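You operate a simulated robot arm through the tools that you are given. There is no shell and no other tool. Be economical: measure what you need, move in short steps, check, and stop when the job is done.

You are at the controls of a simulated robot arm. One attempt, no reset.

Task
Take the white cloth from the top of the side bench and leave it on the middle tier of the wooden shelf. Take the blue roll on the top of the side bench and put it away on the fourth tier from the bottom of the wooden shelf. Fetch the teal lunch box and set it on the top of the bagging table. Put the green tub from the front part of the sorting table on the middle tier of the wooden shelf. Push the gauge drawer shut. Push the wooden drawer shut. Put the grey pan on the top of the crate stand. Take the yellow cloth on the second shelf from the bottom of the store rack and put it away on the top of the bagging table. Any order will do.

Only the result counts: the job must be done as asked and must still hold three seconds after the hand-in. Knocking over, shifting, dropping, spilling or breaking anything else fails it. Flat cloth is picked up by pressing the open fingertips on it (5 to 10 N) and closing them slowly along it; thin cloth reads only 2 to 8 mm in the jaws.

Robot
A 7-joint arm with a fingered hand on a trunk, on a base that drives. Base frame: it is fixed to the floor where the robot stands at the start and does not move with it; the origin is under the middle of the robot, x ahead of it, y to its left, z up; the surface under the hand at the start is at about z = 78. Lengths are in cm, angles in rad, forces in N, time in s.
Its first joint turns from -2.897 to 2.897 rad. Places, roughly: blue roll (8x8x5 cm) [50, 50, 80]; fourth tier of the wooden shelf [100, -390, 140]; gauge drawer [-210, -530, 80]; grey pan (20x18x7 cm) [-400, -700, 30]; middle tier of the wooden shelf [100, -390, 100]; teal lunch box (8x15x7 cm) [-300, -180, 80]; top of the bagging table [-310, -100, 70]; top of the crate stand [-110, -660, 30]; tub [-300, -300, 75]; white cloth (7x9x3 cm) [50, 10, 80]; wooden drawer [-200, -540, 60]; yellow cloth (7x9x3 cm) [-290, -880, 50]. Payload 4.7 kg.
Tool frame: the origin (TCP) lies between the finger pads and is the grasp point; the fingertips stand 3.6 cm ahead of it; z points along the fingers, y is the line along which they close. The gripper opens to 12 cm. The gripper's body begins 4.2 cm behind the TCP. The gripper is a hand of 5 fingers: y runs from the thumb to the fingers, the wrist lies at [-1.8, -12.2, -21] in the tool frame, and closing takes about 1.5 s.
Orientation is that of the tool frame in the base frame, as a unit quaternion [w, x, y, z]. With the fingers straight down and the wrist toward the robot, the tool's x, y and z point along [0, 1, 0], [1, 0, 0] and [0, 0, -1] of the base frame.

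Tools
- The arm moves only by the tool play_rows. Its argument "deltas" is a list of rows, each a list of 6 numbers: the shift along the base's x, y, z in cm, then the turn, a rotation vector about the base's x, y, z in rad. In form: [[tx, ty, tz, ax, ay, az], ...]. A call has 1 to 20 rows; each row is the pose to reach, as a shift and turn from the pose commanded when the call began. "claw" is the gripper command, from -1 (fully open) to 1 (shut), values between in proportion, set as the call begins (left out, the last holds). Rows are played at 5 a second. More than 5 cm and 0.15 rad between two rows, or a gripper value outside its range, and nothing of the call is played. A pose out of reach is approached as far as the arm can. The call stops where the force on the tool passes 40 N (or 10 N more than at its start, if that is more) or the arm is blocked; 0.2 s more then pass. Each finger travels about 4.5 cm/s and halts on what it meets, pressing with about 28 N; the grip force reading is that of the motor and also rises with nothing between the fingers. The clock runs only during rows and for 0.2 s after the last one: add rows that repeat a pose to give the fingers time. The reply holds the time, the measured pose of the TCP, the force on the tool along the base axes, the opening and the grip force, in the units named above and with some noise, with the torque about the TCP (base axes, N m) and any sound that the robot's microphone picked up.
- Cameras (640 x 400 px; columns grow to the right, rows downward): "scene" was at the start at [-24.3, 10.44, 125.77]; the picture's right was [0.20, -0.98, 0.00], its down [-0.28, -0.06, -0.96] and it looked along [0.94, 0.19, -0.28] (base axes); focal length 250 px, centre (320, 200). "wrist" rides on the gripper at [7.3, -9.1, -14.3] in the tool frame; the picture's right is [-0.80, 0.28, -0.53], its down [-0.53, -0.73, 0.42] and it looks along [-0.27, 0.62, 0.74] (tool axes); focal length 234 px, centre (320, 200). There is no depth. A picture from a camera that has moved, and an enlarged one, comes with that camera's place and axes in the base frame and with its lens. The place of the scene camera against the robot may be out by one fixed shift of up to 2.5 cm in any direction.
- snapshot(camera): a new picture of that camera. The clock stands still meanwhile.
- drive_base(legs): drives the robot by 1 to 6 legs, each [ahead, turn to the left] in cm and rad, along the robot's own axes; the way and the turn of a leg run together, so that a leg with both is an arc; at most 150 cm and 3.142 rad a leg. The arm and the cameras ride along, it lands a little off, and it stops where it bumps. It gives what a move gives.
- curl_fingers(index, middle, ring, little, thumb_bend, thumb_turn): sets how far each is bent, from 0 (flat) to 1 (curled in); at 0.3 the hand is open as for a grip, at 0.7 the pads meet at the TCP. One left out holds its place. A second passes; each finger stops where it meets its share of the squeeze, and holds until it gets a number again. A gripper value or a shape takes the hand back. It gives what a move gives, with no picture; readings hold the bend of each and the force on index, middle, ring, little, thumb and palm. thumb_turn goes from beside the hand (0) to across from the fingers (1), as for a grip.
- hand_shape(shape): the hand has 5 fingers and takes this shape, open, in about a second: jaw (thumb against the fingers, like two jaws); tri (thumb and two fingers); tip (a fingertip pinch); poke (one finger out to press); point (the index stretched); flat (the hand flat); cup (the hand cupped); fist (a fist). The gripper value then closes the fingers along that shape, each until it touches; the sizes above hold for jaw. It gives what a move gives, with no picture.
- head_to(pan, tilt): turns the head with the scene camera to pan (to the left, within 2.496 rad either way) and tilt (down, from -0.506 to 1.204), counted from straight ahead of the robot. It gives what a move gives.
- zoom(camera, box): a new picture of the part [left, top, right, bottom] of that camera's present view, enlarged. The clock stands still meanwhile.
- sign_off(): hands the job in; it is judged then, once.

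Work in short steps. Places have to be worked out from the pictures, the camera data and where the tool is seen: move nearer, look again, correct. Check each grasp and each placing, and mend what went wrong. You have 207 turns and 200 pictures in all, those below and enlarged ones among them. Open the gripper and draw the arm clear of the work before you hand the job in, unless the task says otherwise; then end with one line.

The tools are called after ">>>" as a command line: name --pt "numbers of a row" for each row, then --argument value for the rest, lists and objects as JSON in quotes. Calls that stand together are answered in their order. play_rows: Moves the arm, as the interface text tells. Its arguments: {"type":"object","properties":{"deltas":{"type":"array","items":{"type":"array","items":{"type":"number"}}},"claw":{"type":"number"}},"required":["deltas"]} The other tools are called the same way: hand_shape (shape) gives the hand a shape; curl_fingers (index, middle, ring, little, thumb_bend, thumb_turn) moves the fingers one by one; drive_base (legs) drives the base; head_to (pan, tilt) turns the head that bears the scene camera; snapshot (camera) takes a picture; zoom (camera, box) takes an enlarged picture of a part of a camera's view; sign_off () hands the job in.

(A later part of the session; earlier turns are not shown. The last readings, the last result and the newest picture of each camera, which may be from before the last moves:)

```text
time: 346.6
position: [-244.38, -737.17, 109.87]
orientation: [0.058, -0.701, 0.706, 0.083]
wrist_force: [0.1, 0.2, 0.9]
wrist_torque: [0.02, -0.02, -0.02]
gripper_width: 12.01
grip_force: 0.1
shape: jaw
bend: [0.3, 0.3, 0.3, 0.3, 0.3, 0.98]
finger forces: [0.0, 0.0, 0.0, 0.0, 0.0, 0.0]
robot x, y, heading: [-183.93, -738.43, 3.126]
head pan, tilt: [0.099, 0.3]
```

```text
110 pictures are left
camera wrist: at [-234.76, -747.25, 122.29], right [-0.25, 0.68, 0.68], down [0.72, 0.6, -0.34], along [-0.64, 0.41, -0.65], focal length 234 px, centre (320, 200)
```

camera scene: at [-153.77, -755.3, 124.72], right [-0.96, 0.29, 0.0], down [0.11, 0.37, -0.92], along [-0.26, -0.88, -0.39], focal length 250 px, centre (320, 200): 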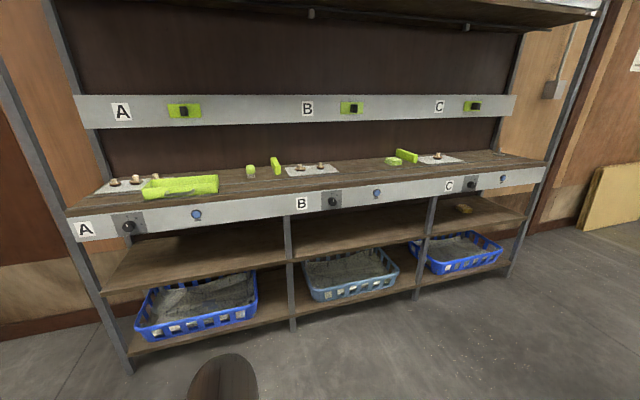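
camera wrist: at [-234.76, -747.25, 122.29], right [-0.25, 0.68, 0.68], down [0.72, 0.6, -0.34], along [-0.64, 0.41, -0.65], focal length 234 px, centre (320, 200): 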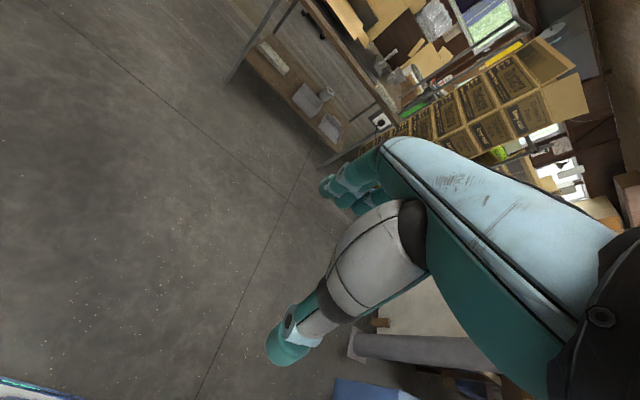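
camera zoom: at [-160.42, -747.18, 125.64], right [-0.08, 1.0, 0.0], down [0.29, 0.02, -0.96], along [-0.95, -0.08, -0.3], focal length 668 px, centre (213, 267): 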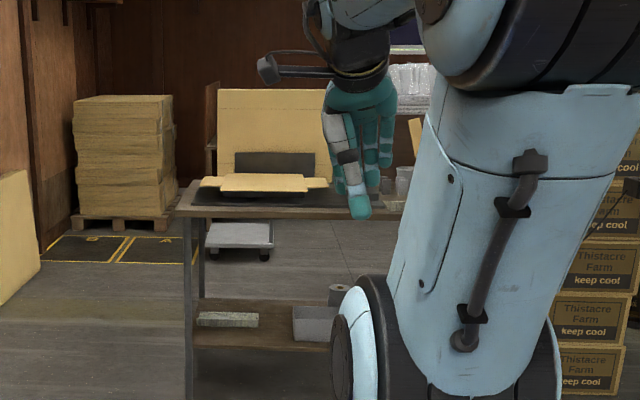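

Items stand on the table's lower shelf. Drive nearer, to about [−300, −705].

>>> drive_base --legs '[[0, -0.261], [112, 0], [0, 0.277]]'

>>> head_to --pan 0.3 --tilt 0.55

>>> snapshot --camera "scene"

>>> snapshot --camera "wrist"

```text
time: 354.1
position: [-350.68, -709.3, 109.82]
orientation: [-0.056, 0.71, -0.697, -0.085]
wrist_force: [0.3, -0.3, 0.6]
wrist_torque: [-0.03, 0.02, -0.01]
gripper_width: 12.02
grip_force: 0.1
shape: jaw
bend: [0.3, 0.3, 0.3, 0.3, 0.3, 0.98]
finger forces: [0.0, 0.1, 0.0, 0.0, 0.0, 0.0]
robot x, y, heading: [-289.94, -708.51, -3.135]
head pan, tilt: [0.099, 0.3]
```

```text
time: 354.9
position: [-350.75, -709.27, 109.72]
orientation: [-0.055, 0.71, -0.697, -0.085]
wrist_force: [0.7, 0.1, 0.0]
wrist_torque: [-0.01, 0.0, -0.02]
gripper_width: 11.99
grip_force: 0.1
shape: jaw
bend: [0.3, 0.3, 0.3, 0.3, 0.3, 0.98]
finger forces: [0.0, 0.1, 0.0, 0.0, 0.0, 0.0]
robot x, y, heading: [-289.68, -708.82, -3.135]
head pan, tilt: [0.3, 0.55]
```

```text
109 pictures are left
camera scene: at [-265.8, -718.59, 123.35], right [-0.3, 0.95, 0.0], down [0.5, 0.16, -0.85], along [-0.81, -0.26, -0.52], focal length 250 px, centre (320, 200)
```

scene: 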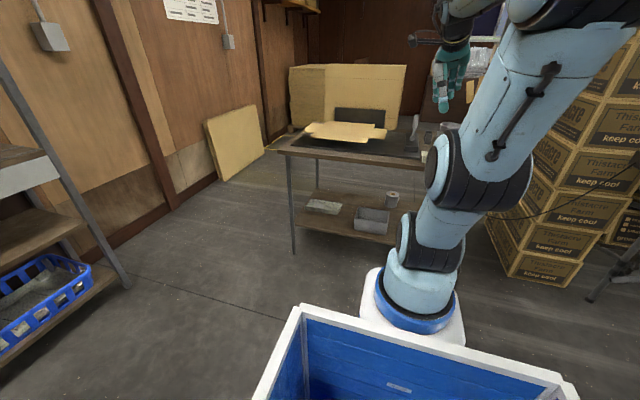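

```text
108 pictures are left
camera wrist: at [-340.86, -718.99, 122.29], right [-0.27, 0.68, 0.68], down [0.71, 0.62, -0.34], along [-0.65, 0.39, -0.65], focal length 234 px, centre (320, 200)
```

wrist: 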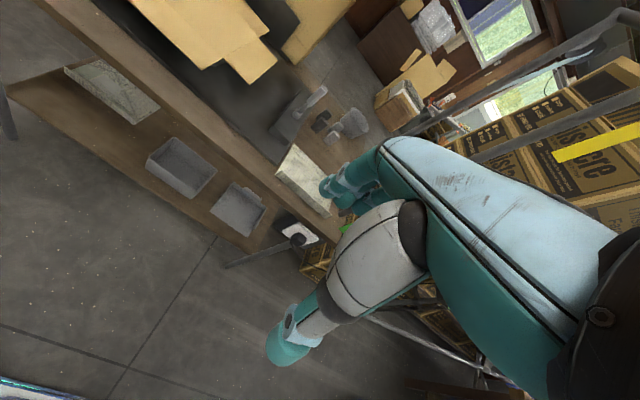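

Two grey containers are there; zoom to tell which is the pan.

>>> zoom --camera "wrist" --box '[40, 60, 340, 260]'

>>> zoom --camera "scene" --box '[270, 120, 460, 260]'

```text
2.00 times, centred on (190, 160) of wrist
camera zoom: at [-340.86, -718.99, 122.29], right [-0.27, 0.68, 0.68], down [0.71, 0.62, -0.34], along [-0.65, 0.39, -0.65], focal length 468 px, centre (580, 280)
```

zoom: 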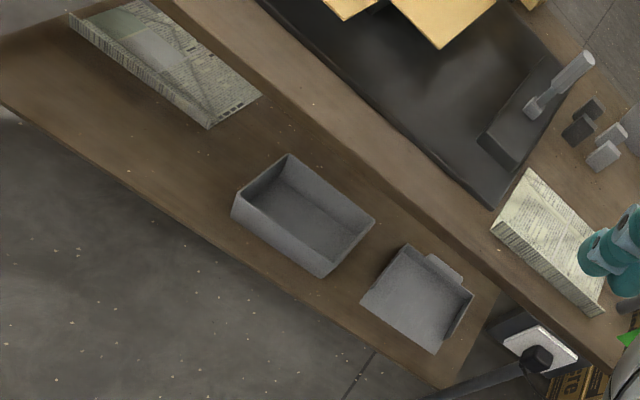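

```text
2.86 times, centred on (365, 190) of scene
camera zoom: at [-265.8, -718.59, 123.35], right [-0.3, 0.95, 0.0], down [0.5, 0.16, -0.85], along [-0.81, -0.26, -0.52], focal length 716 px, centre (191, 229)
```

zoom: 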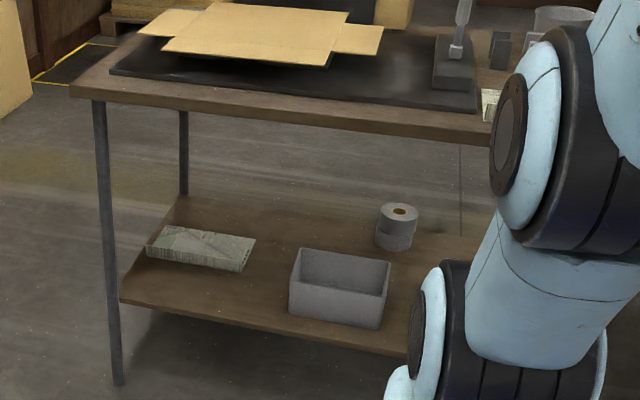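

The right-hand object (≈[−393, −701]) looks like the pan. Get a closer, lower look: tilt the hand forward and descend in front of the shelf.

>>> play_rows --pt "0 0 -4 0 0.13 0" --pt "0 0 -8 0 0.26 0" --pt "0 0 -12 0 0.39 0" --pt "0 0 -16 0 0.52 0" --pt "0 0 -20 0 0.65 0" --pt "0 0 -24 0 0.78 0" --pt "0 0 -28 0 0.9 0" --pt "0 0 -32 0 1.0 0" --pt "0 0 -36 0 1.0 0" --pt "0 0 -40 0 1.0 0" --pt "0 0 -44 0 1.0 0" --pt "0 0 -48 0 1.0 0"

>>> snapshot --camera "wrist"

```text
time: 357.7
position: [-354.34, -710.04, 69.36]
orientation: [-0.359, -0.533, 0.615, 0.457]
wrist_force: [-0.8, -0.4, -0.3]
wrist_torque: [0.01, 0.01, -0.02]
gripper_width: 11.98
grip_force: 0.0
shape: jaw
bend: [0.3, 0.3, 0.3, 0.3, 0.3, 0.98]
finger forces: [0.1, 0.0, 0.0, 0.0, 0.0, 0.0]
robot x, y, heading: [-289.77, -708.68, -3.134]
head pan, tilt: [0.3, 0.55]
stopped in row 12: the arm was blocked; the commanded pose is now the measured one
```

```text
105 pictures are left
camera wrist: at [-339.19, -719.83, 65.26], right [0.54, 0.7, 0.47], down [-0.06, 0.59, -0.81], along [-0.84, 0.4, 0.36], focal length 234 px, centre (320, 200)
```

wrist: 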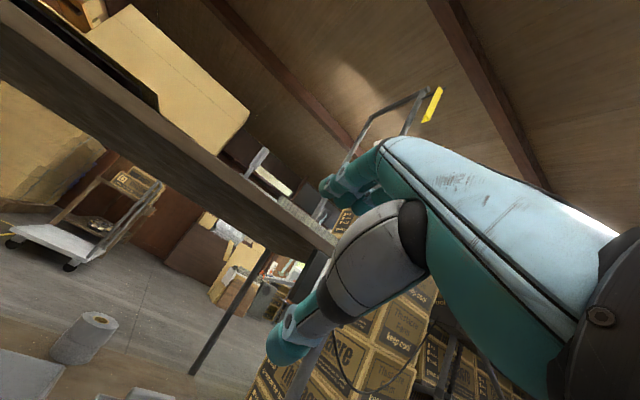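

The arm folded against a limit. Re-orient: undo yaw, reduce tilt to ≈0.2 while lifting, keeping outside the table.

>>> play_rows --pt "1 0 3 0 0 0.1" --pt "2 0 6 0 0 0.19" --pt "3 0 10 0 0 0.19"

>>> play_rows --pt "0 0 2 0 -0.13 0" --pt "0 0 4 0 -0.26 0" --pt "0 0 6 0 -0.39 0" --pt "0 0 6 0 -0.52 0" --pt "0 0 6 0 -0.65 0" --pt "0 0 6 0 -0.78 0" --pt "0 0 6 0 -0.9 0" --pt "0 0 4 0 -1.0 0" --pt "0 0 0 0 -1.0 0" --pt "0 0 -4 0 -1.0 0"

>>> snapshot --camera "wrist"

```text
time: 358.5
position: [-351.35, -710.04, 79.5]
orientation: [0.4, 0.59, -0.561, -0.42]
wrist_force: [-0.3, 0.4, -0.2]
wrist_torque: [0.01, 0.0, -0.01]
gripper_width: 12.0
grip_force: 0.1
shape: jaw
bend: [0.3, 0.3, 0.3, 0.3, 0.3, 0.98]
finger forces: [0.0, 0.0, 0.0, 0.0, 0.0, 0.1]
robot x, y, heading: [-289.87, -709.09, -3.127]
head pan, tilt: [0.3, 0.55]
```

```text
time: 360.7
position: [-351.16, -709.78, 75.31]
orientation: [0.08, 0.719, -0.685, -0.087]
wrist_force: [-0.2, 0.1, 0.4]
wrist_torque: [0.0, -0.01, 0.0]
gripper_width: 12.02
grip_force: 0.0
shape: jaw
bend: [0.3, 0.3, 0.3, 0.3, 0.3, 0.98]
finger forces: [0.0, 0.1, 0.1, 0.0, 0.0, 0.1]
robot x, y, heading: [-289.64, -708.61, -3.137]
head pan, tilt: [0.3, 0.55]
```

```text
104 pictures are left
camera wrist: at [-338.55, -716.72, 87.13], right [-0.18, 0.79, 0.59], down [0.59, 0.57, -0.58], along [-0.79, 0.24, -0.57], focal length 234 px, centre (320, 200)
```

wrist: 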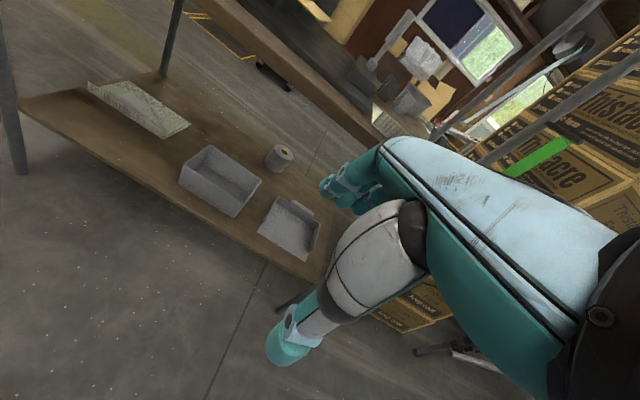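

>>> zoom --camera "wrist" --box '[160, 130, 350, 290]'

```text
2.50 times, centred on (255, 210) of wrist
camera zoom: at [-338.55, -716.72, 87.13], right [-0.18, 0.79, 0.59], down [0.59, 0.57, -0.58], along [-0.79, 0.24, -0.57], focal length 585 px, centre (482, 175)
```

zoom: 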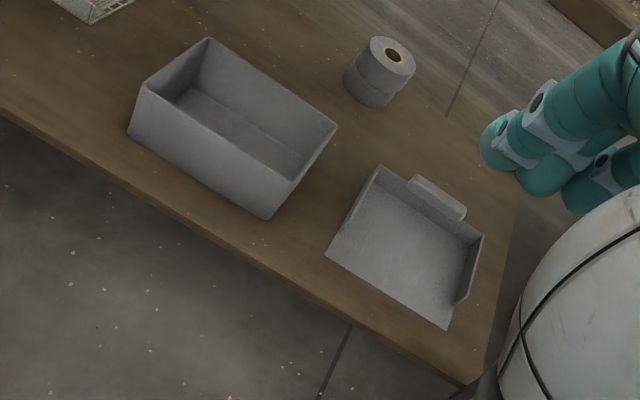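

The pan is a scoop: open front at x≈−385, walls left/right/back, back wall at x≈−398 with a small handle, y −709…−691, shelf z≈30.5. Plan: pinch the back wall from above. First lower the hand in front of the shelf, then drive closer.

>>> play_rows --pt "1 2 -4 0 0 0" --pt "2 4 -8 0 0 0" --pt "2 6 -12 0 0 0" --pt "2 8 -16 0 0 0" --pt "2 8.8 -20 0 0 0" --pt "2 8.8 -24 0 0 0" --pt "2 8.8 -24 0 0 0"

>>> snapshot --camera "scene"

>>> snapshot --camera "wrist"

```text
time: 362.3
position: [-349.36, -700.85, 51.33]
orientation: [0.082, 0.72, -0.684, -0.086]
wrist_force: [0.5, 0.5, 0.0]
wrist_torque: [0.03, 0.0, 0.02]
gripper_width: 12.01
grip_force: 0.0
shape: jaw
bend: [0.3, 0.3, 0.3, 0.3, 0.3, 0.98]
finger forces: [0.1, 0.0, 0.0, 0.1, 0.0, 0.0]
robot x, y, heading: [-290.11, -708.64, -3.132]
head pan, tilt: [0.3, 0.55]
```

```text
102 pictures are left
camera scene: at [-265.78, -718.59, 123.34], right [-0.3, 0.95, 0.0], down [0.5, 0.16, -0.85], along [-0.81, -0.26, -0.52], focal length 250 px, centre (320, 200)
```

scene: 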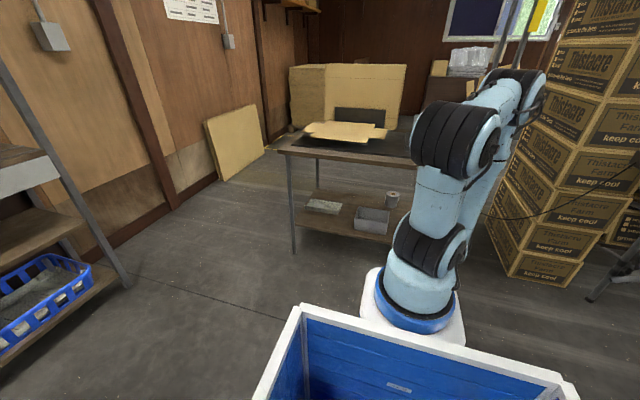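

```text
101 pictures are left
camera wrist: at [-336.63, -707.69, 63.29], right [-0.18, 0.79, 0.59], down [0.59, 0.57, -0.58], along [-0.79, 0.24, -0.57], focal length 234 px, centre (320, 200)
```

wrist: 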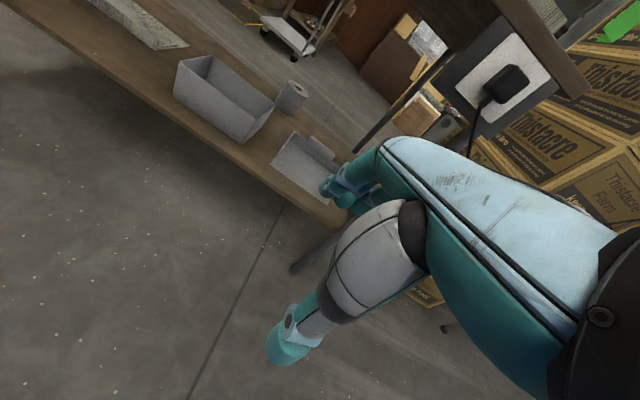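

Elbow stays outside the table. Drive 26 cm closer and look.

>>> drive_base --legs '[[26, 0]]'

>>> snapshot --camera "wrist"

>>> snapshot --camera "scene"

```text
time: 364.1
position: [-375.39, -700.83, 51.42]
orientation: [0.082, 0.719, -0.685, -0.086]
wrist_force: [0.3, 0.1, -0.4]
wrist_torque: [0.0, 0.01, 0.0]
gripper_width: 11.99
grip_force: 0.1
shape: jaw
bend: [0.3, 0.3, 0.3, 0.3, 0.3, 0.98]
finger forces: [0.0, 0.0, 0.1, 0.1, 0.1, 0.0]
robot x, y, heading: [-315.69, -708.88, -3.134]
head pan, tilt: [0.3, 0.55]
```

```text
100 pictures are left
camera wrist: at [-362.78, -707.82, 63.32], right [-0.18, 0.79, 0.59], down [0.59, 0.57, -0.58], along [-0.79, 0.24, -0.57], focal length 234 px, centre (320, 200)
```

wrist: 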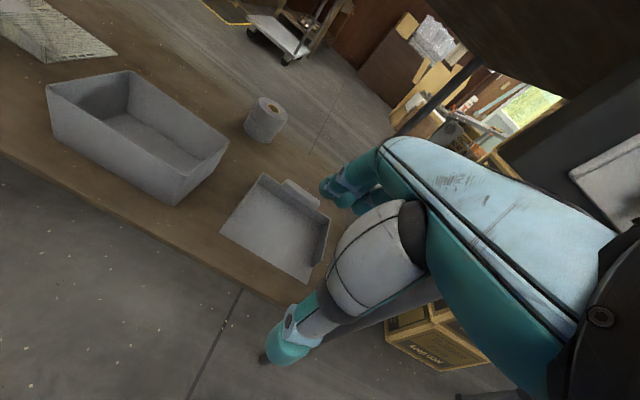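

```text
99 pictures are left
camera scene: at [-291.94, -718.84, 123.34], right [-0.3, 0.95, 0.0], down [0.5, 0.16, -0.85], along [-0.81, -0.26, -0.52], focal length 250 px, centre (320, 200)
```

scene: 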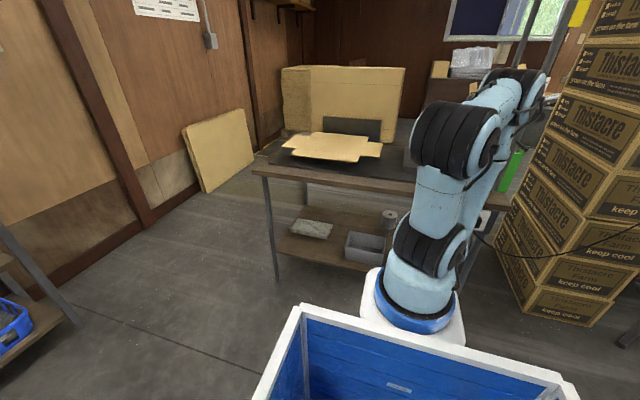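

Pan back wall ≈ x −397.5. Move the hand further in above the pan to see the back wall and handle better.

>>> play_rows --pt "-4 0 0 0 0 0" --pt "-8 0 0 0 0 0" --pt "-12 0 0 0 0 0" --pt "-16 0 0 0 0 0" --pt "-20 0 0 0 0 0" --pt "-20 0 0 0 0 0"

>>> snapshot --camera "wrist"

>>> zoom --camera "wrist" --box '[180, 150, 400, 330]'

```text
time: 365.7
position: [-389.52, -702.22, 47.36]
orientation: [0.054, 0.718, -0.692, -0.04]
wrist_force: [-0.6, -0.1, 0.0]
wrist_torque: [0.0, -0.05, -0.02]
gripper_width: 11.98
grip_force: 0.0
shape: jaw
bend: [0.3, 0.3, 0.3, 0.3, 0.3, 0.98]
finger forces: [0.1, 0.0, 0.0, 0.1, 0.0, 0.0]
robot x, y, heading: [-315.32, -709.35, -3.138]
head pan, tilt: [0.3, 0.55]
stopped in row 6: the arm was blocked; the commanded pose is now the measured one
```

```text
98 pictures are left
camera wrist: at [-378.22, -708.87, 60.68], right [-0.24, 0.81, 0.54], down [0.65, 0.55, -0.53], along [-0.72, 0.23, -0.65], focal length 234 px, centre (320, 200)
```

wrist: 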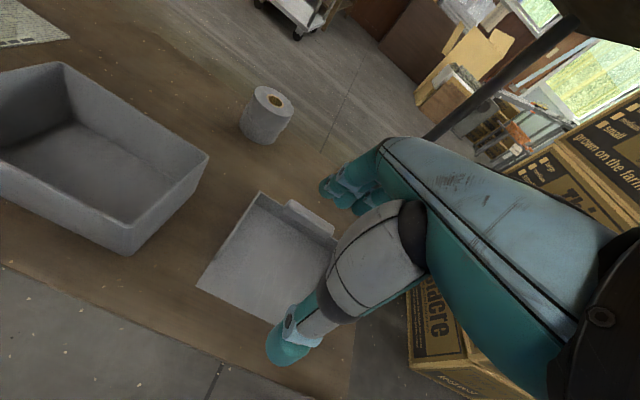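

```text
2.22 times, centred on (290, 240) of wrist
camera zoom: at [-378.22, -708.87, 60.68], right [-0.24, 0.81, 0.54], down [0.65, 0.55, -0.53], along [-0.72, 0.23, -0.65], focal length 520 px, centre (387, 111)
```

zoom: 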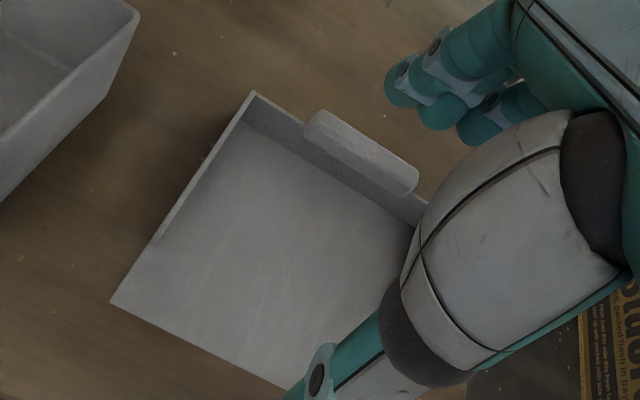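

Blocked because at that height the wrist met the tabletop edge; the pan's handle is a bar on top of the back wall. Retreat, go lower (z≈42), then come in again.

>>> play_rows --pt "4 0 0 0 0 0" --pt "8 0 0 0 0 0" --pt "12 1 0 0 0.06 0" --pt "12 1.8 -2 0 0.12 0" --pt "12 1.8 -5 0 0.12 0" --pt "12 1.8 -5 0 0.12 0"

>>> play_rows --pt "-4 0 0 0 0 0" --pt "-8 0 0 0 0 0" --pt "-12 0 0 0 0 0" --pt "-16 0 0 0 0 0" --pt "-20 0 0 0 0 0" --pt "-20 0 0 0 0 0"

>>> snapshot --camera "wrist"

>>> snapshot --camera "scene"

```text
time: 367.1
position: [-379.41, -700.31, 42.74]
orientation: [0.1, 0.716, -0.685, -0.093]
wrist_force: [-0.2, -0.5, -0.6]
wrist_torque: [0.0, 0.0, 0.02]
gripper_width: 11.97
grip_force: 0.0
shape: jaw
bend: [0.3, 0.3, 0.3, 0.3, 0.3, 0.98]
finger forces: [0.1, 0.0, 0.0, 0.0, 0.0, 0.1]
robot x, y, heading: [-315.99, -708.86, -3.135]
head pan, tilt: [0.3, 0.55]
```

```text
time: 368.7
position: [-390.18, -702.49, 36.54]
orientation: [0.063, 0.719, -0.691, -0.036]
wrist_force: [0.2, -0.8, 0.2]
wrist_torque: [0.03, 0.03, 0.0]
gripper_width: 11.97
grip_force: 0.1
shape: jaw
bend: [0.3, 0.3, 0.3, 0.3, 0.3, 0.98]
finger forces: [0.0, 0.1, 0.1, 0.1, 0.0, 0.1]
robot x, y, heading: [-312.27, -709.2, 3.06]
head pan, tilt: [0.3, 0.55]
stopped in row 6: the arm was blocked; the commanded pose is now the measured one
```

```text
96 pictures are left
camera wrist: at [-378.75, -708.77, 49.88], right [-0.24, 0.81, 0.53], down [0.64, 0.54, -0.54], along [-0.73, 0.21, -0.65], focal length 234 px, centre (320, 200)
```

wrist: 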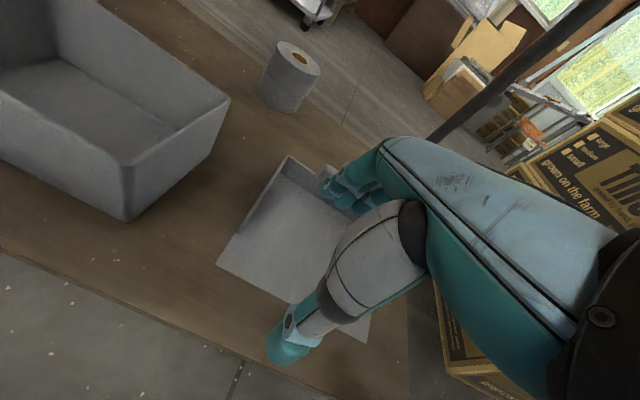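

```text
95 pictures are left
camera scene: at [-282.77, -721.71, 123.26], right [-0.22, 0.98, 0.02], down [0.46, 0.12, -0.88], along [-0.86, -0.18, -0.48], focal length 250 px, centre (320, 200)
```

scene: 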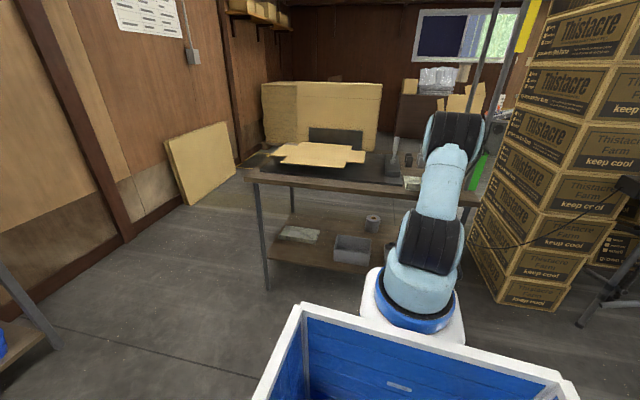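

Contact pushed the arm (an outlet box hangs under the tabletop's front right, y>−693, z≈62–74). Pan hasn't moved. Retreat first.

>>> play_rows --pt "3 0 1 0 0 0" --pt "7 0 3 0 0 0" --pt "11 0 5 0 0 0" --pt "15 0 7 0 0 0" --pt "19 0 8 0 0 0" --claw -0.3

>>> snapshot --camera "wrist"

>>> snapshot --camera "scene"

```text
time: 369.1
position: [-389.37, -702.0, 32.16]
orientation: [0.046, 0.718, -0.694, -0.015]
wrist_force: [0.1, 0.7, -0.4]
wrist_torque: [-0.02, 0.02, 0.01]
gripper_width: 9.09
grip_force: 0.1
shape: jaw
bend: [0.26, 0.36, 0.33, 0.34, 0.55, 0.99]
finger forces: [0.0, 0.0, 0.0, 0.0, 0.1, 0.0]
robot x, y, heading: [-312.45, -709.41, 3.071]
head pan, tilt: [0.3, 0.55]
stopped in row 1: the arm was blocked; the commanded pose is now the measured one
```

```text
94 pictures are left
camera wrist: at [-378.68, -708.35, 46.03], right [-0.26, 0.82, 0.51], down [0.68, 0.54, -0.51], along [-0.69, 0.21, -0.69], focal length 234 px, centre (320, 200)
```

wrist: 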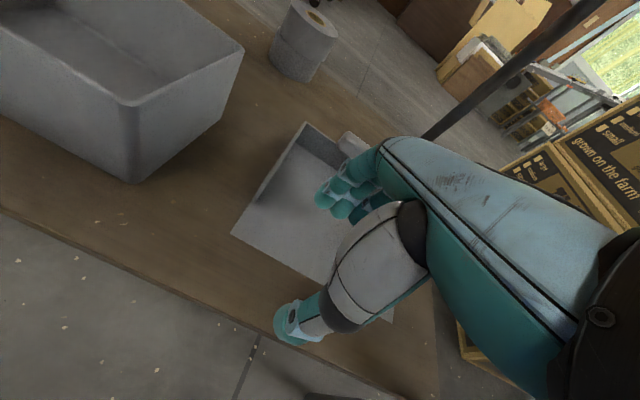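

```text
93 pictures are left
camera scene: at [-281.11, -721.4, 123.24], right [-0.23, 0.97, 0.02], down [0.45, 0.12, -0.89], along [-0.86, -0.19, -0.47], focal length 250 px, centre (320, 200)
```

scene: 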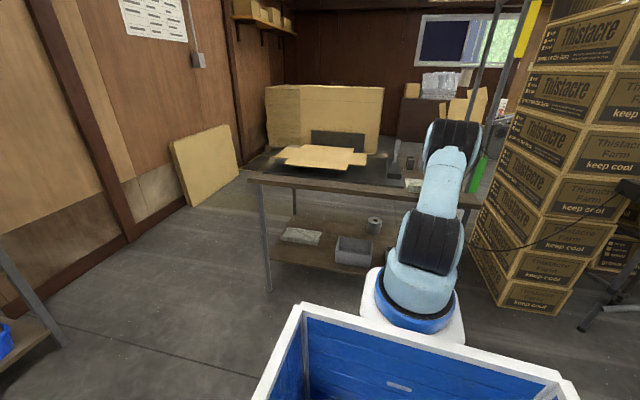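

The forearm seems wedged against the table edge. Back the base straight out – the fingers are inside the open pan with no load, so this frees everything.

>>> drive_base --legs '[[-6, 0]]'

>>> snapshot --camera "wrist"

>>> snapshot --camera "scene"

```text
time: 369.8
position: [-396.67, -702.26, 29.22]
orientation: [0.058, 0.719, -0.691, -0.042]
wrist_force: [-11.0, -14.7, 250.7]
wrist_torque: [0.38, -17.4, -1.07]
gripper_width: 9.12
grip_force: 0.1
shape: jaw
bend: [0.27, 0.39, 0.36, 0.36, 0.44, 0.97]
finger forces: [0.0, 0.0, 0.1, 0.0, 247.9, 0.0]
robot x, y, heading: [-305.37, -710.62, 3.09]
head pan, tilt: [0.3, 0.55]
stopped in leg 1: the robot was blocked; the commanded pose is now the measured one
```

```text
92 pictures are left
camera wrist: at [-385.28, -708.84, 42.53], right [-0.24, 0.81, 0.54], down [0.64, 0.55, -0.53], along [-0.73, 0.22, -0.65], focal length 234 px, centre (320, 200)
```

wrist: 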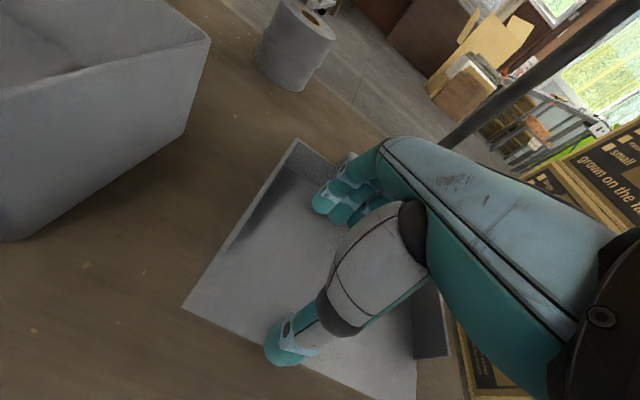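

```text
91 pictures are left
camera scene: at [-273.3, -722.44, 123.16], right [-0.24, 0.97, 0.02], down [0.44, 0.13, -0.89], along [-0.86, -0.21, -0.46], focal length 250 px, centre (320, 200)
```

scene: 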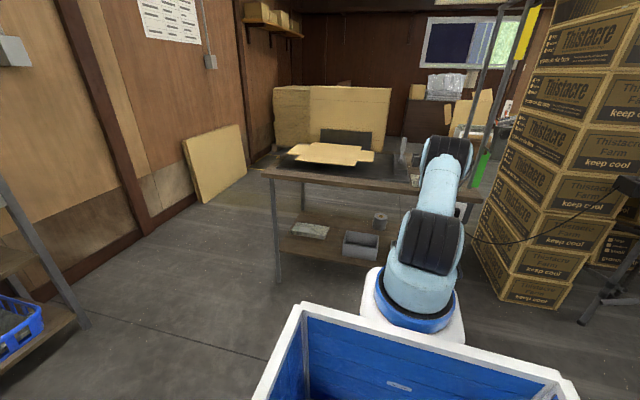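

The thumb is now loaded heavily; the commanded pose has been reset to the measured one. Make a tiny upward move and read the forces.

>>> play_rows --pt "0 0 0.5 0 0 0" --pt "0 0 1 0 0 0"

>>> head_to --pan 0.0 --tilt 0.75

>>> snapshot --camera "scene"

```text
time: 370.1
position: [-401.76, -701.64, 29.71]
orientation: [0.064, 0.721, -0.687, -0.069]
wrist_force: [6.1, -11.1, 176.3]
wrist_torque: [-0.1, -12.3, -0.56]
gripper_width: 8.93
grip_force: 0.0
shape: jaw
bend: [0.28, 0.39, 0.36, 0.36, 0.49, 0.98]
finger forces: [0.0, 0.0, 0.1, 0.0, 175.9, 0.0]
robot x, y, heading: [-301.78, -711.65, 3.132]
head pan, tilt: [0.3, 0.55]
stopped in row 1: the arm was blocked; the commanded pose is now the measured one
```

```text
time: 370.9
position: [-400.98, -701.41, 29.6]
orientation: [0.066, 0.72, -0.688, -0.065]
wrist_force: [32.8, -14.2, 344.3]
wrist_torque: [-0.01, -21.64, -0.85]
gripper_width: 8.43
grip_force: 0.1
shape: jaw
bend: [0.28, 0.39, 0.36, 0.36, 0.49, 0.98]
finger forces: [0.0, 0.0, 0.0, 0.1, 345.2, 0.0]
robot x, y, heading: [-303.66, -712.32, 3.089]
head pan, tilt: [0.0, 0.75]
```

```text
90 pictures are left
camera scene: at [-270.23, -721.22, 121.37], right [0.05, 1.0, 0.0], down [0.62, -0.03, -0.78], along [-0.78, 0.04, -0.62], focal length 250 px, centre (320, 200)
```

scene: 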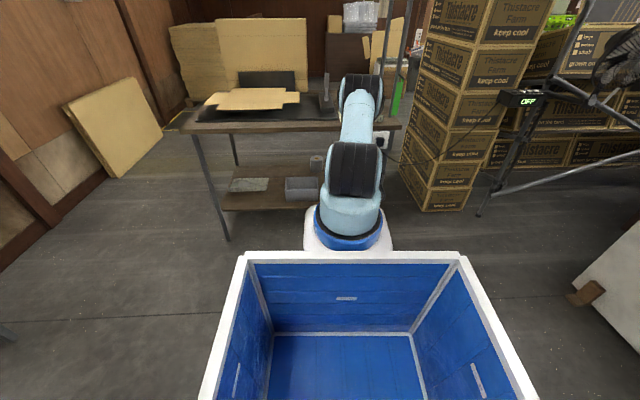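

The robot is tipped back slightly with the thumb acting as a prop. Command the hand up and toward the robot to unload.

>>> play_rows --pt "2 0 4 0 0 0" --pt "4 0 8 0 0 0" --pt "6 0 11 0 0 0"

>>> snapshot --camera "scene"

>>> snapshot --camera "wrist"

```text
time: 371.3
position: [-405.15, -700.17, 29.61]
orientation: [0.061, 0.719, -0.687, -0.083]
wrist_force: [57.1, -3.2, 167.1]
wrist_torque: [-0.38, -7.17, 0.1]
gripper_width: 6.96
grip_force: 0.0
shape: jaw
bend: [0.27, 0.43, 0.38, 0.36, 0.73, 1.0]
finger forces: [0.1, 15.1, 3.0, 0.1, 157.8, 0.0]
robot x, y, heading: [-298.8, -712.99, 3.076]
head pan, tilt: [0.0, 0.75]
stopped in row 1: the arm was blocked; the commanded pose is now the measured one
```

```text
89 pictures are left
camera scene: at [-269.14, -722.78, 121.47], right [0.07, 1.0, 0.0], down [0.64, -0.04, -0.77], along [-0.77, 0.05, -0.64], focal length 250 px, centre (320, 200)
```

scene: 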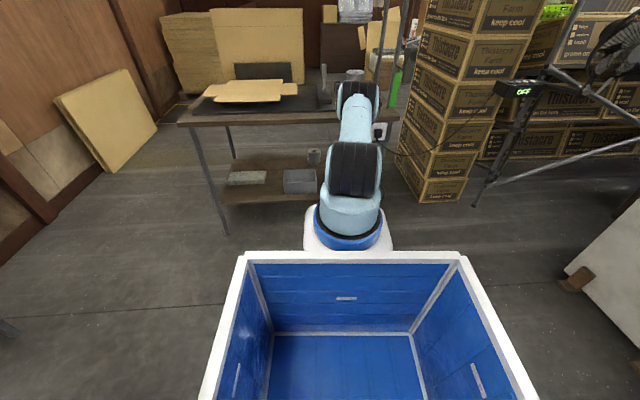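

```text
88 pictures are left
camera wrist: at [-392.92, -707.44, 41.68], right [-0.2, 0.78, 0.6], down [0.61, 0.58, -0.55], along [-0.77, 0.26, -0.59], focal length 234 px, centre (320, 200)
```

wrist: 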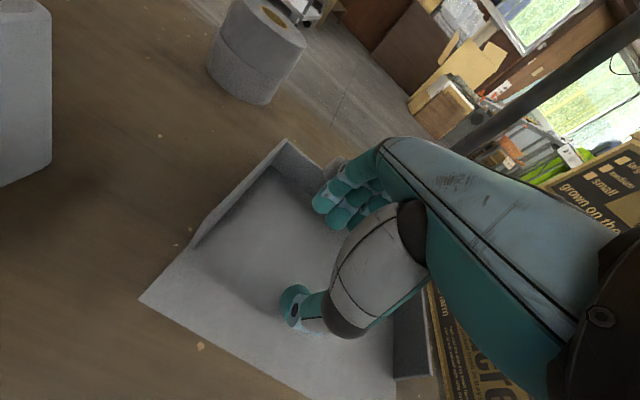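

The arm is over-stretched and the thumb is propping the robot up. Shorten the prop: make a fist so the fingers fold away and the robot settles level.

>>> hand_shape --shape "fist"

>>> snapshot --camera "wrist"

>>> snapshot --camera "scene"

```text
time: 372.2
position: [-402.59, -700.51, 26.59]
orientation: [0.045, 0.72, -0.69, -0.057]
wrist_force: [-0.3, 1.1, 8.2]
wrist_torque: [-0.07, -0.2, 0.02]
gripper_width: 0.0
grip_force: 0.1
shape: fist
bend: [0.88, 1.0, 1.0, 1.0, 0.86, 0.92]
finger forces: [0.1, 0.0, 0.0, 0.1, 7.5, 0.1]
robot x, y, heading: [-302.21, -713.61, 3.043]
head pan, tilt: [0.0, 0.75]
```

```text
87 pictures are left
camera wrist: at [-391.2, -707.57, 39.54], right [-0.23, 0.78, 0.58], down [0.64, 0.57, -0.51], along [-0.73, 0.25, -0.64], focal length 234 px, centre (320, 200)
```

wrist: 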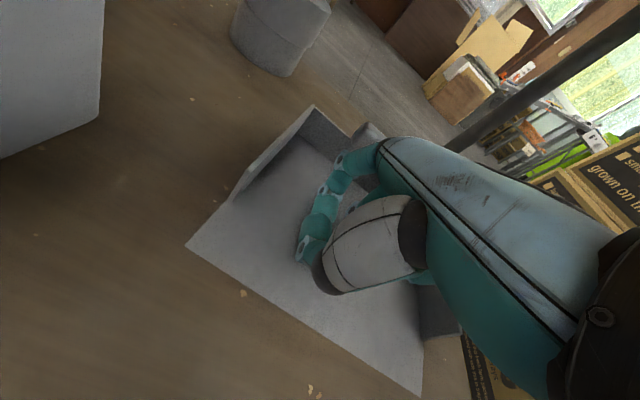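

```text
86 pictures are left
camera scene: at [-270.7, -724.24, 121.45], right [0.1, 0.99, 0.0], down [0.62, -0.06, -0.78], along [-0.77, 0.08, -0.63], focal length 250 px, centre (320, 200)
```

scene: 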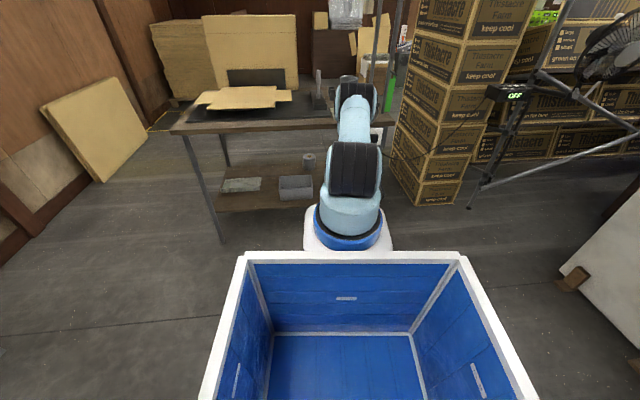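

Force is gone but the robot is still pitched a little; something else is touching. Zoom on the arm near the table edge.

>>> zoom --camera "scene" --box '[270, 60, 450, 200]'

>>> head_to --pan -0.5 --tilt 0.6

>>> snapshot --camera "scene"

```text
2.86 times, centred on (360, 130) of scene
camera zoom: at [-270.7, -724.24, 121.45], right [0.1, 0.99, 0.0], down [0.62, -0.06, -0.78], along [-0.77, 0.08, -0.63], focal length 716 px, centre (206, 400)
```

zoom: 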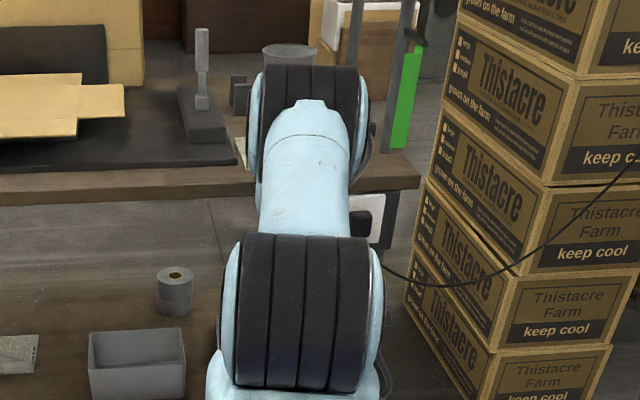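

```text
time: 373.1
position: [-402.5, -700.41, 26.53]
orientation: [0.045, 0.721, -0.69, -0.056]
wrist_force: [7.8, 2.7, 27.7]
wrist_torque: [-0.23, -0.55, 0.15]
gripper_width: 0.0
grip_force: 0.0
shape: fist
bend: [0.89, 1.0, 1.0, 1.0, 0.87, 0.91]
finger forces: [0.1, 0.0, 0.0, 0.1, 27.7, 0.1]
robot x, y, heading: [-302.77, -713.57, 3.006]
head pan, tilt: [-0.499, 0.6]
```

```text
84 pictures are left
camera scene: at [-270.0, -721.54, 122.68], right [0.59, 0.81, -0.03], down [0.39, -0.33, -0.86], along [-0.7, 0.49, -0.51], focal length 250 px, centre (320, 200)
```

scene: 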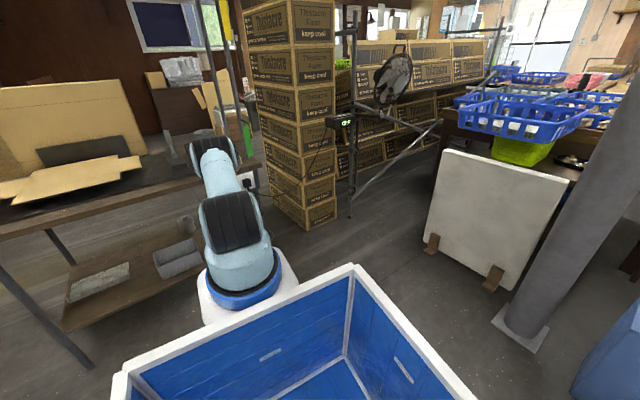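

Fist leaves little load. Try backing the base a small step and watch the numbers.

>>> drive_base --legs '[[-3, 0]]'

>>> snapshot --camera "wrist"

```text
time: 373.8
position: [-417.32, -701.0, 24.14]
orientation: [0.098, 0.724, -0.674, -0.108]
wrist_force: [4.7, -17.6, 154.5]
wrist_torque: [0.15, 2.96, -0.31]
gripper_width: 0.0
grip_force: 0.0
shape: fist
bend: [1.0, 1.0, 1.0, 1.0, 1.0, 0.79]
finger forces: [0.0, 123.1, 0.0, 0.0, 50.8, 0.0]
robot x, y, heading: [-302.62, -713.61, 3.002]
head pan, tilt: [-0.499, 0.6]
stopped in leg 1: the robot was blocked; the commanded pose is now the measured one
```

```text
83 pictures are left
camera wrist: at [-403.94, -707.74, 35.22], right [-0.17, 0.78, 0.6], down [0.54, 0.58, -0.6], along [-0.82, 0.23, -0.52], focal length 234 px, centre (320, 200)
```

wrist: 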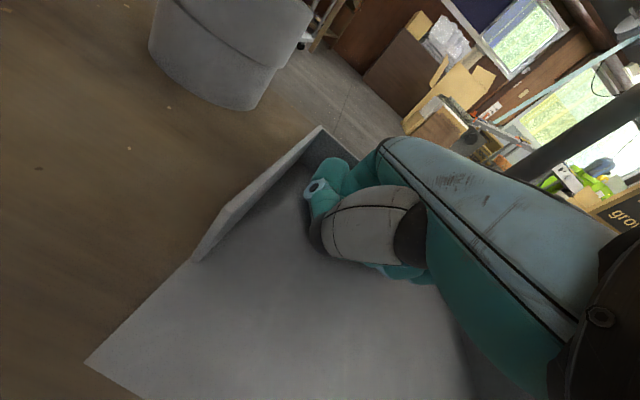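

The arm has stretched out under the table. Look at its actual configuration.

>>> head_to --pan 0.3 --tilt 0.6

>>> snapshot --camera "scene"

```text
time: 374.9
position: [-415.99, -700.9, 23.93]
orientation: [0.1, 0.724, -0.674, -0.108]
wrist_force: [-17.5, -20.9, 246.5]
wrist_torque: [0.73, 4.46, -0.16]
gripper_width: 0.0
grip_force: 0.2
shape: fist
bend: [1.0, 1.0, 1.0, 1.0, 1.0, 0.78]
finger forces: [18.2, 185.9, 0.1, 0.1, 51.1, 0.0]
robot x, y, heading: [-302.85, -713.47, 3.012]
head pan, tilt: [0.3, 0.6]
```

```text
82 pictures are left
camera scene: at [-280.02, -726.89, 122.81], right [-0.17, 0.99, 0.0], down [0.55, 0.1, -0.83], along [-0.81, -0.14, -0.56], focal length 250 px, centre (320, 200)
```

scene: 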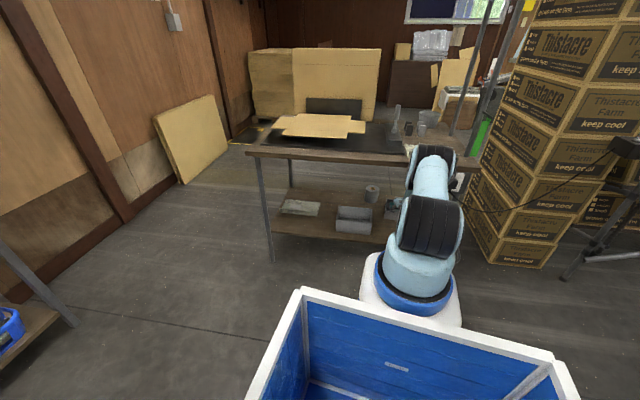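

Robot is level now and the arm is straight. Try raising and withdrawing in small steps.

>>> play_rows --pt "1 0 1 0 0 0" --pt "2 0 2 0 0 0" --pt "3 0 3 0 0 0" --pt "4 0 4 0 0 0" --pt "5 0 5 0 0 0"

>>> snapshot --camera "wrist"

```text
time: 375.2
position: [-416.06, -700.9, 24.13]
orientation: [0.107, 0.722, -0.674, -0.111]
wrist_force: [7.7, -0.1, 63.6]
wrist_torque: [-1.43, 0.61, 0.29]
gripper_width: 0.01
grip_force: 0.0
shape: fist
bend: [1.0, 1.0, 1.0, 1.0, 1.0, 0.78]
finger forces: [0.0, 9.4, 0.0, 0.1, 59.2, 0.1]
robot x, y, heading: [-302.81, -713.57, 3.017]
head pan, tilt: [0.3, 0.6]
stopped in row 1: the force on the tool passed its limit at 274 N (the readings are from after the stop); the commanded pose is now the measured one
```

```text
81 pictures are left
camera wrist: at [-402.43, -707.51, 35.02], right [-0.16, 0.79, 0.6], down [0.53, 0.58, -0.62], along [-0.83, 0.22, -0.51], focal length 234 px, centre (320, 200)
```

wrist: 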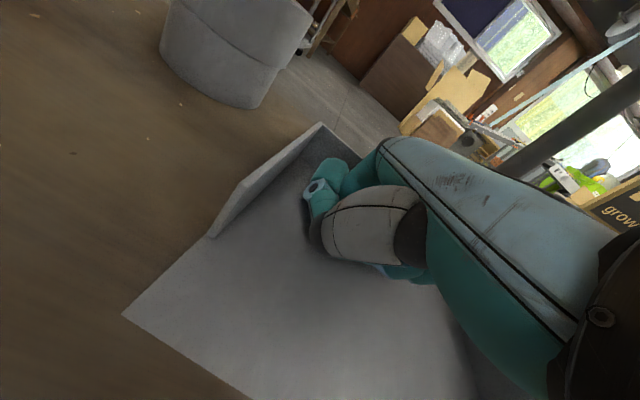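

Load dropped to ~60 N. Lift straight up a bit more.

>>> play_rows --pt "0 0 1 0 0 0" --pt "0 0 2 0 0 0" --pt "0 0 3 0 0 0" --pt "0 0 4 0 0 0"

>>> snapshot --camera "wrist"

```text
time: 375.5
position: [-416.14, -701.04, 24.27]
orientation: [0.113, 0.721, -0.674, -0.114]
wrist_force: [2.3, -2.0, 38.3]
wrist_torque: [-1.04, 0.27, 0.07]
gripper_width: 0.03
grip_force: 0.0
shape: fist
bend: [1.0, 1.0, 1.0, 1.0, 1.0, 0.79]
finger forces: [0.0, 0.1, 0.0, 0.0, 42.3, 0.0]
robot x, y, heading: [-302.7, -714.04, 3.013]
head pan, tilt: [0.3, 0.6]
stopped in row 1: the force on the tool passed its limit at 98 N (the readings are from after the stop); the commanded pose is now the measured one
```

```text
80 pictures are left
camera wrist: at [-402.43, -707.52, 35.07], right [-0.15, 0.79, 0.6], down [0.53, 0.58, -0.63], along [-0.84, 0.22, -0.5], focal length 234 px, centre (320, 200)
```

wrist: 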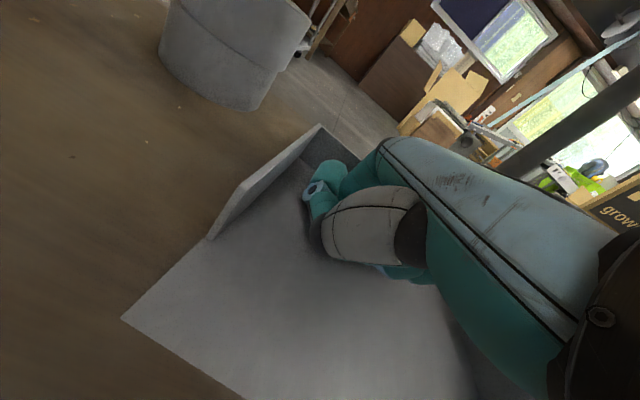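

Load keeps decreasing. Continue with finer steps.

>>> play_rows --pt "0 0 0.3 0 0 0" --pt "0 0 0.6 0 0 0" --pt "0 0 1 0 0 0" --pt "0 0 1.5 0 0 0" --pt "0 0 2 0 0 0" --pt "0 0 2.5 0 0 0" --pt "0 0 3 0 0 0"

```text
time: 375.8
position: [-416.01, -701.05, 24.32]
orientation: [0.115, 0.721, -0.674, -0.114]
wrist_force: [-0.2, -0.6, 36.0]
wrist_torque: [-0.97, 0.22, 0.03]
gripper_width: 0.0
grip_force: 0.1
shape: fist
bend: [1.0, 1.0, 1.0, 1.0, 1.0, 0.79]
finger forces: [0.0, 0.1, 0.1, 0.0, 40.2, 0.1]
robot x, y, heading: [-302.61, -713.79, 3.013]
head pan, tilt: [0.3, 0.6]
stopped in row 1: the force on the tool passed its limit at 62 N (the readings are from after the stop); the commanded pose is now the measured one
```

Arm is at full stretch, so pull with the base: drive back a few cm.

>>> drive_base --legs '[[-5, 0]]'

>>> snapshot --camera "wrist"

>>> snapshot --camera "scene"

```text
time: 376.7
position: [-411.08, -701.48, 24.48]
orientation: [0.113, 0.721, -0.674, -0.114]
wrist_force: [-4.1, 1.9, 32.1]
wrist_torque: [-0.86, 0.06, -0.05]
gripper_width: 0.0
grip_force: 0.0
shape: fist
bend: [1.0, 1.0, 1.0, 1.0, 0.98, 0.79]
finger forces: [0.1, 0.1, 0.0, 0.1, 36.4, 0.0]
robot x, y, heading: [-297.62, -714.2, 3.009]
head pan, tilt: [0.3, 0.6]
```

```text
79 pictures are left
camera wrist: at [-397.45, -708.16, 35.29], right [-0.15, 0.79, 0.6], down [0.52, 0.57, -0.63], along [-0.84, 0.22, -0.5], focal length 234 px, centre (320, 200)
```

wrist: 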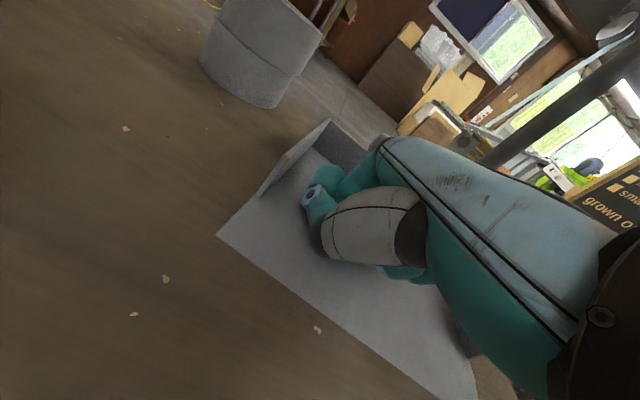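

```text
78 pictures are left
camera scene: at [-275.04, -727.32, 122.86], right [-0.17, 0.98, 0.0], down [0.56, 0.1, -0.83], along [-0.81, -0.14, -0.56], focal length 250 px, centre (320, 200)
```

scene: 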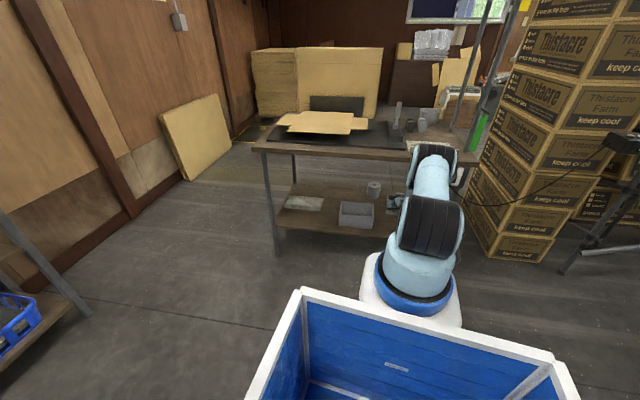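

Backing works. Continue backing out.

>>> drive_base --legs '[[-15, 0]]'

>>> snapshot --camera "wrist"

```text
time: 378.1
position: [-396.03, -703.76, 24.63]
orientation: [0.115, 0.721, -0.673, -0.115]
wrist_force: [0.7, 0.3, 25.5]
wrist_torque: [-0.73, 0.11, -0.02]
gripper_width: 0.0
grip_force: 0.0
shape: fist
bend: [1.0, 1.0, 1.0, 1.0, 0.94, 0.81]
finger forces: [0.0, 0.0, 0.0, 0.0, 32.0, 0.1]
robot x, y, heading: [-282.61, -715.75, 3.016]
head pan, tilt: [0.3, 0.6]
```

```text
77 pictures are left
camera wrist: at [-382.27, -710.32, 35.34], right [-0.15, 0.79, 0.6], down [0.52, 0.58, -0.63], along [-0.84, 0.22, -0.5], focal length 234 px, centre (320, 200)
```

wrist: 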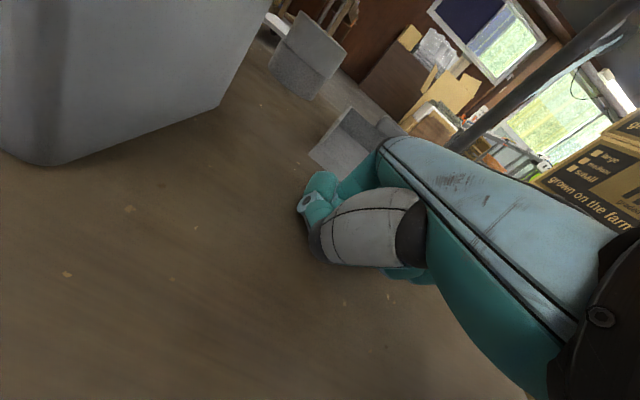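

Now I understand: shelf surface is z≈25.3 (not 30.5), pan ≈20 wide (y), now with its front at x≈−405 and back wall ≈−417.5. The forearm collided with the tabletop because the robot stood too close. Back out fully, then re-pose.

>>> drive_base --legs '[[-25, 0]]'

>>> play_rows --pt "0 0 2 0 0 0" --pt "0 0 5 0 0 0" --pt "2 0 8 0 0 0" --pt "4 0 12 0 0 0"

>>> snapshot --camera "scene"

```text
time: 379.9
position: [-371.1, -707.18, 24.52]
orientation: [0.115, 0.723, -0.672, -0.114]
wrist_force: [-0.1, -0.1, 0.3]
wrist_torque: [0.0, -0.02, 0.01]
gripper_width: 0.02
grip_force: 0.0
shape: fist
bend: [1.0, 1.0, 1.0, 1.0, 0.86, 0.85]
finger forces: [0.0, 0.0, 0.0, 0.1, 0.1, 0.0]
robot x, y, heading: [-257.53, -719.28, 3.015]
head pan, tilt: [0.3, 0.6]
```

```text
time: 380.9
position: [-367.17, -707.19, 36.38]
orientation: [0.113, 0.722, -0.673, -0.113]
wrist_force: [1.1, 0.1, -1.4]
wrist_torque: [-0.02, 0.12, -0.02]
gripper_width: 0.0
grip_force: 0.1
shape: fist
bend: [1.0, 1.0, 1.0, 1.0, 0.86, 0.85]
finger forces: [0.0, 0.0, 0.0, 0.1, 0.0, 0.0]
robot x, y, heading: [-257.49, -719.12, 3.019]
head pan, tilt: [0.3, 0.6]
```

```text
76 pictures are left
camera scene: at [-234.94, -732.23, 122.9], right [-0.18, 0.98, 0.0], down [0.56, 0.1, -0.82], along [-0.81, -0.15, -0.57], focal length 250 px, centre (320, 200)
```

scene: 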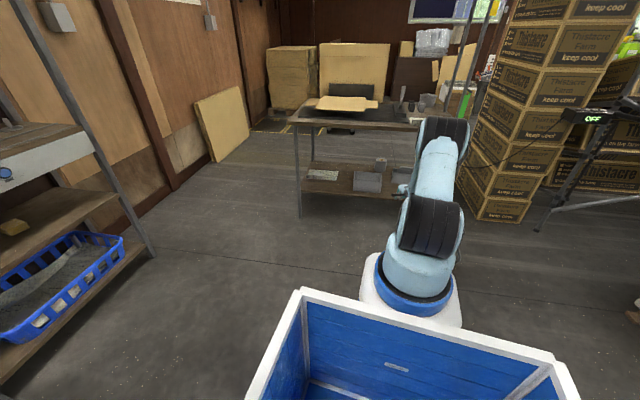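

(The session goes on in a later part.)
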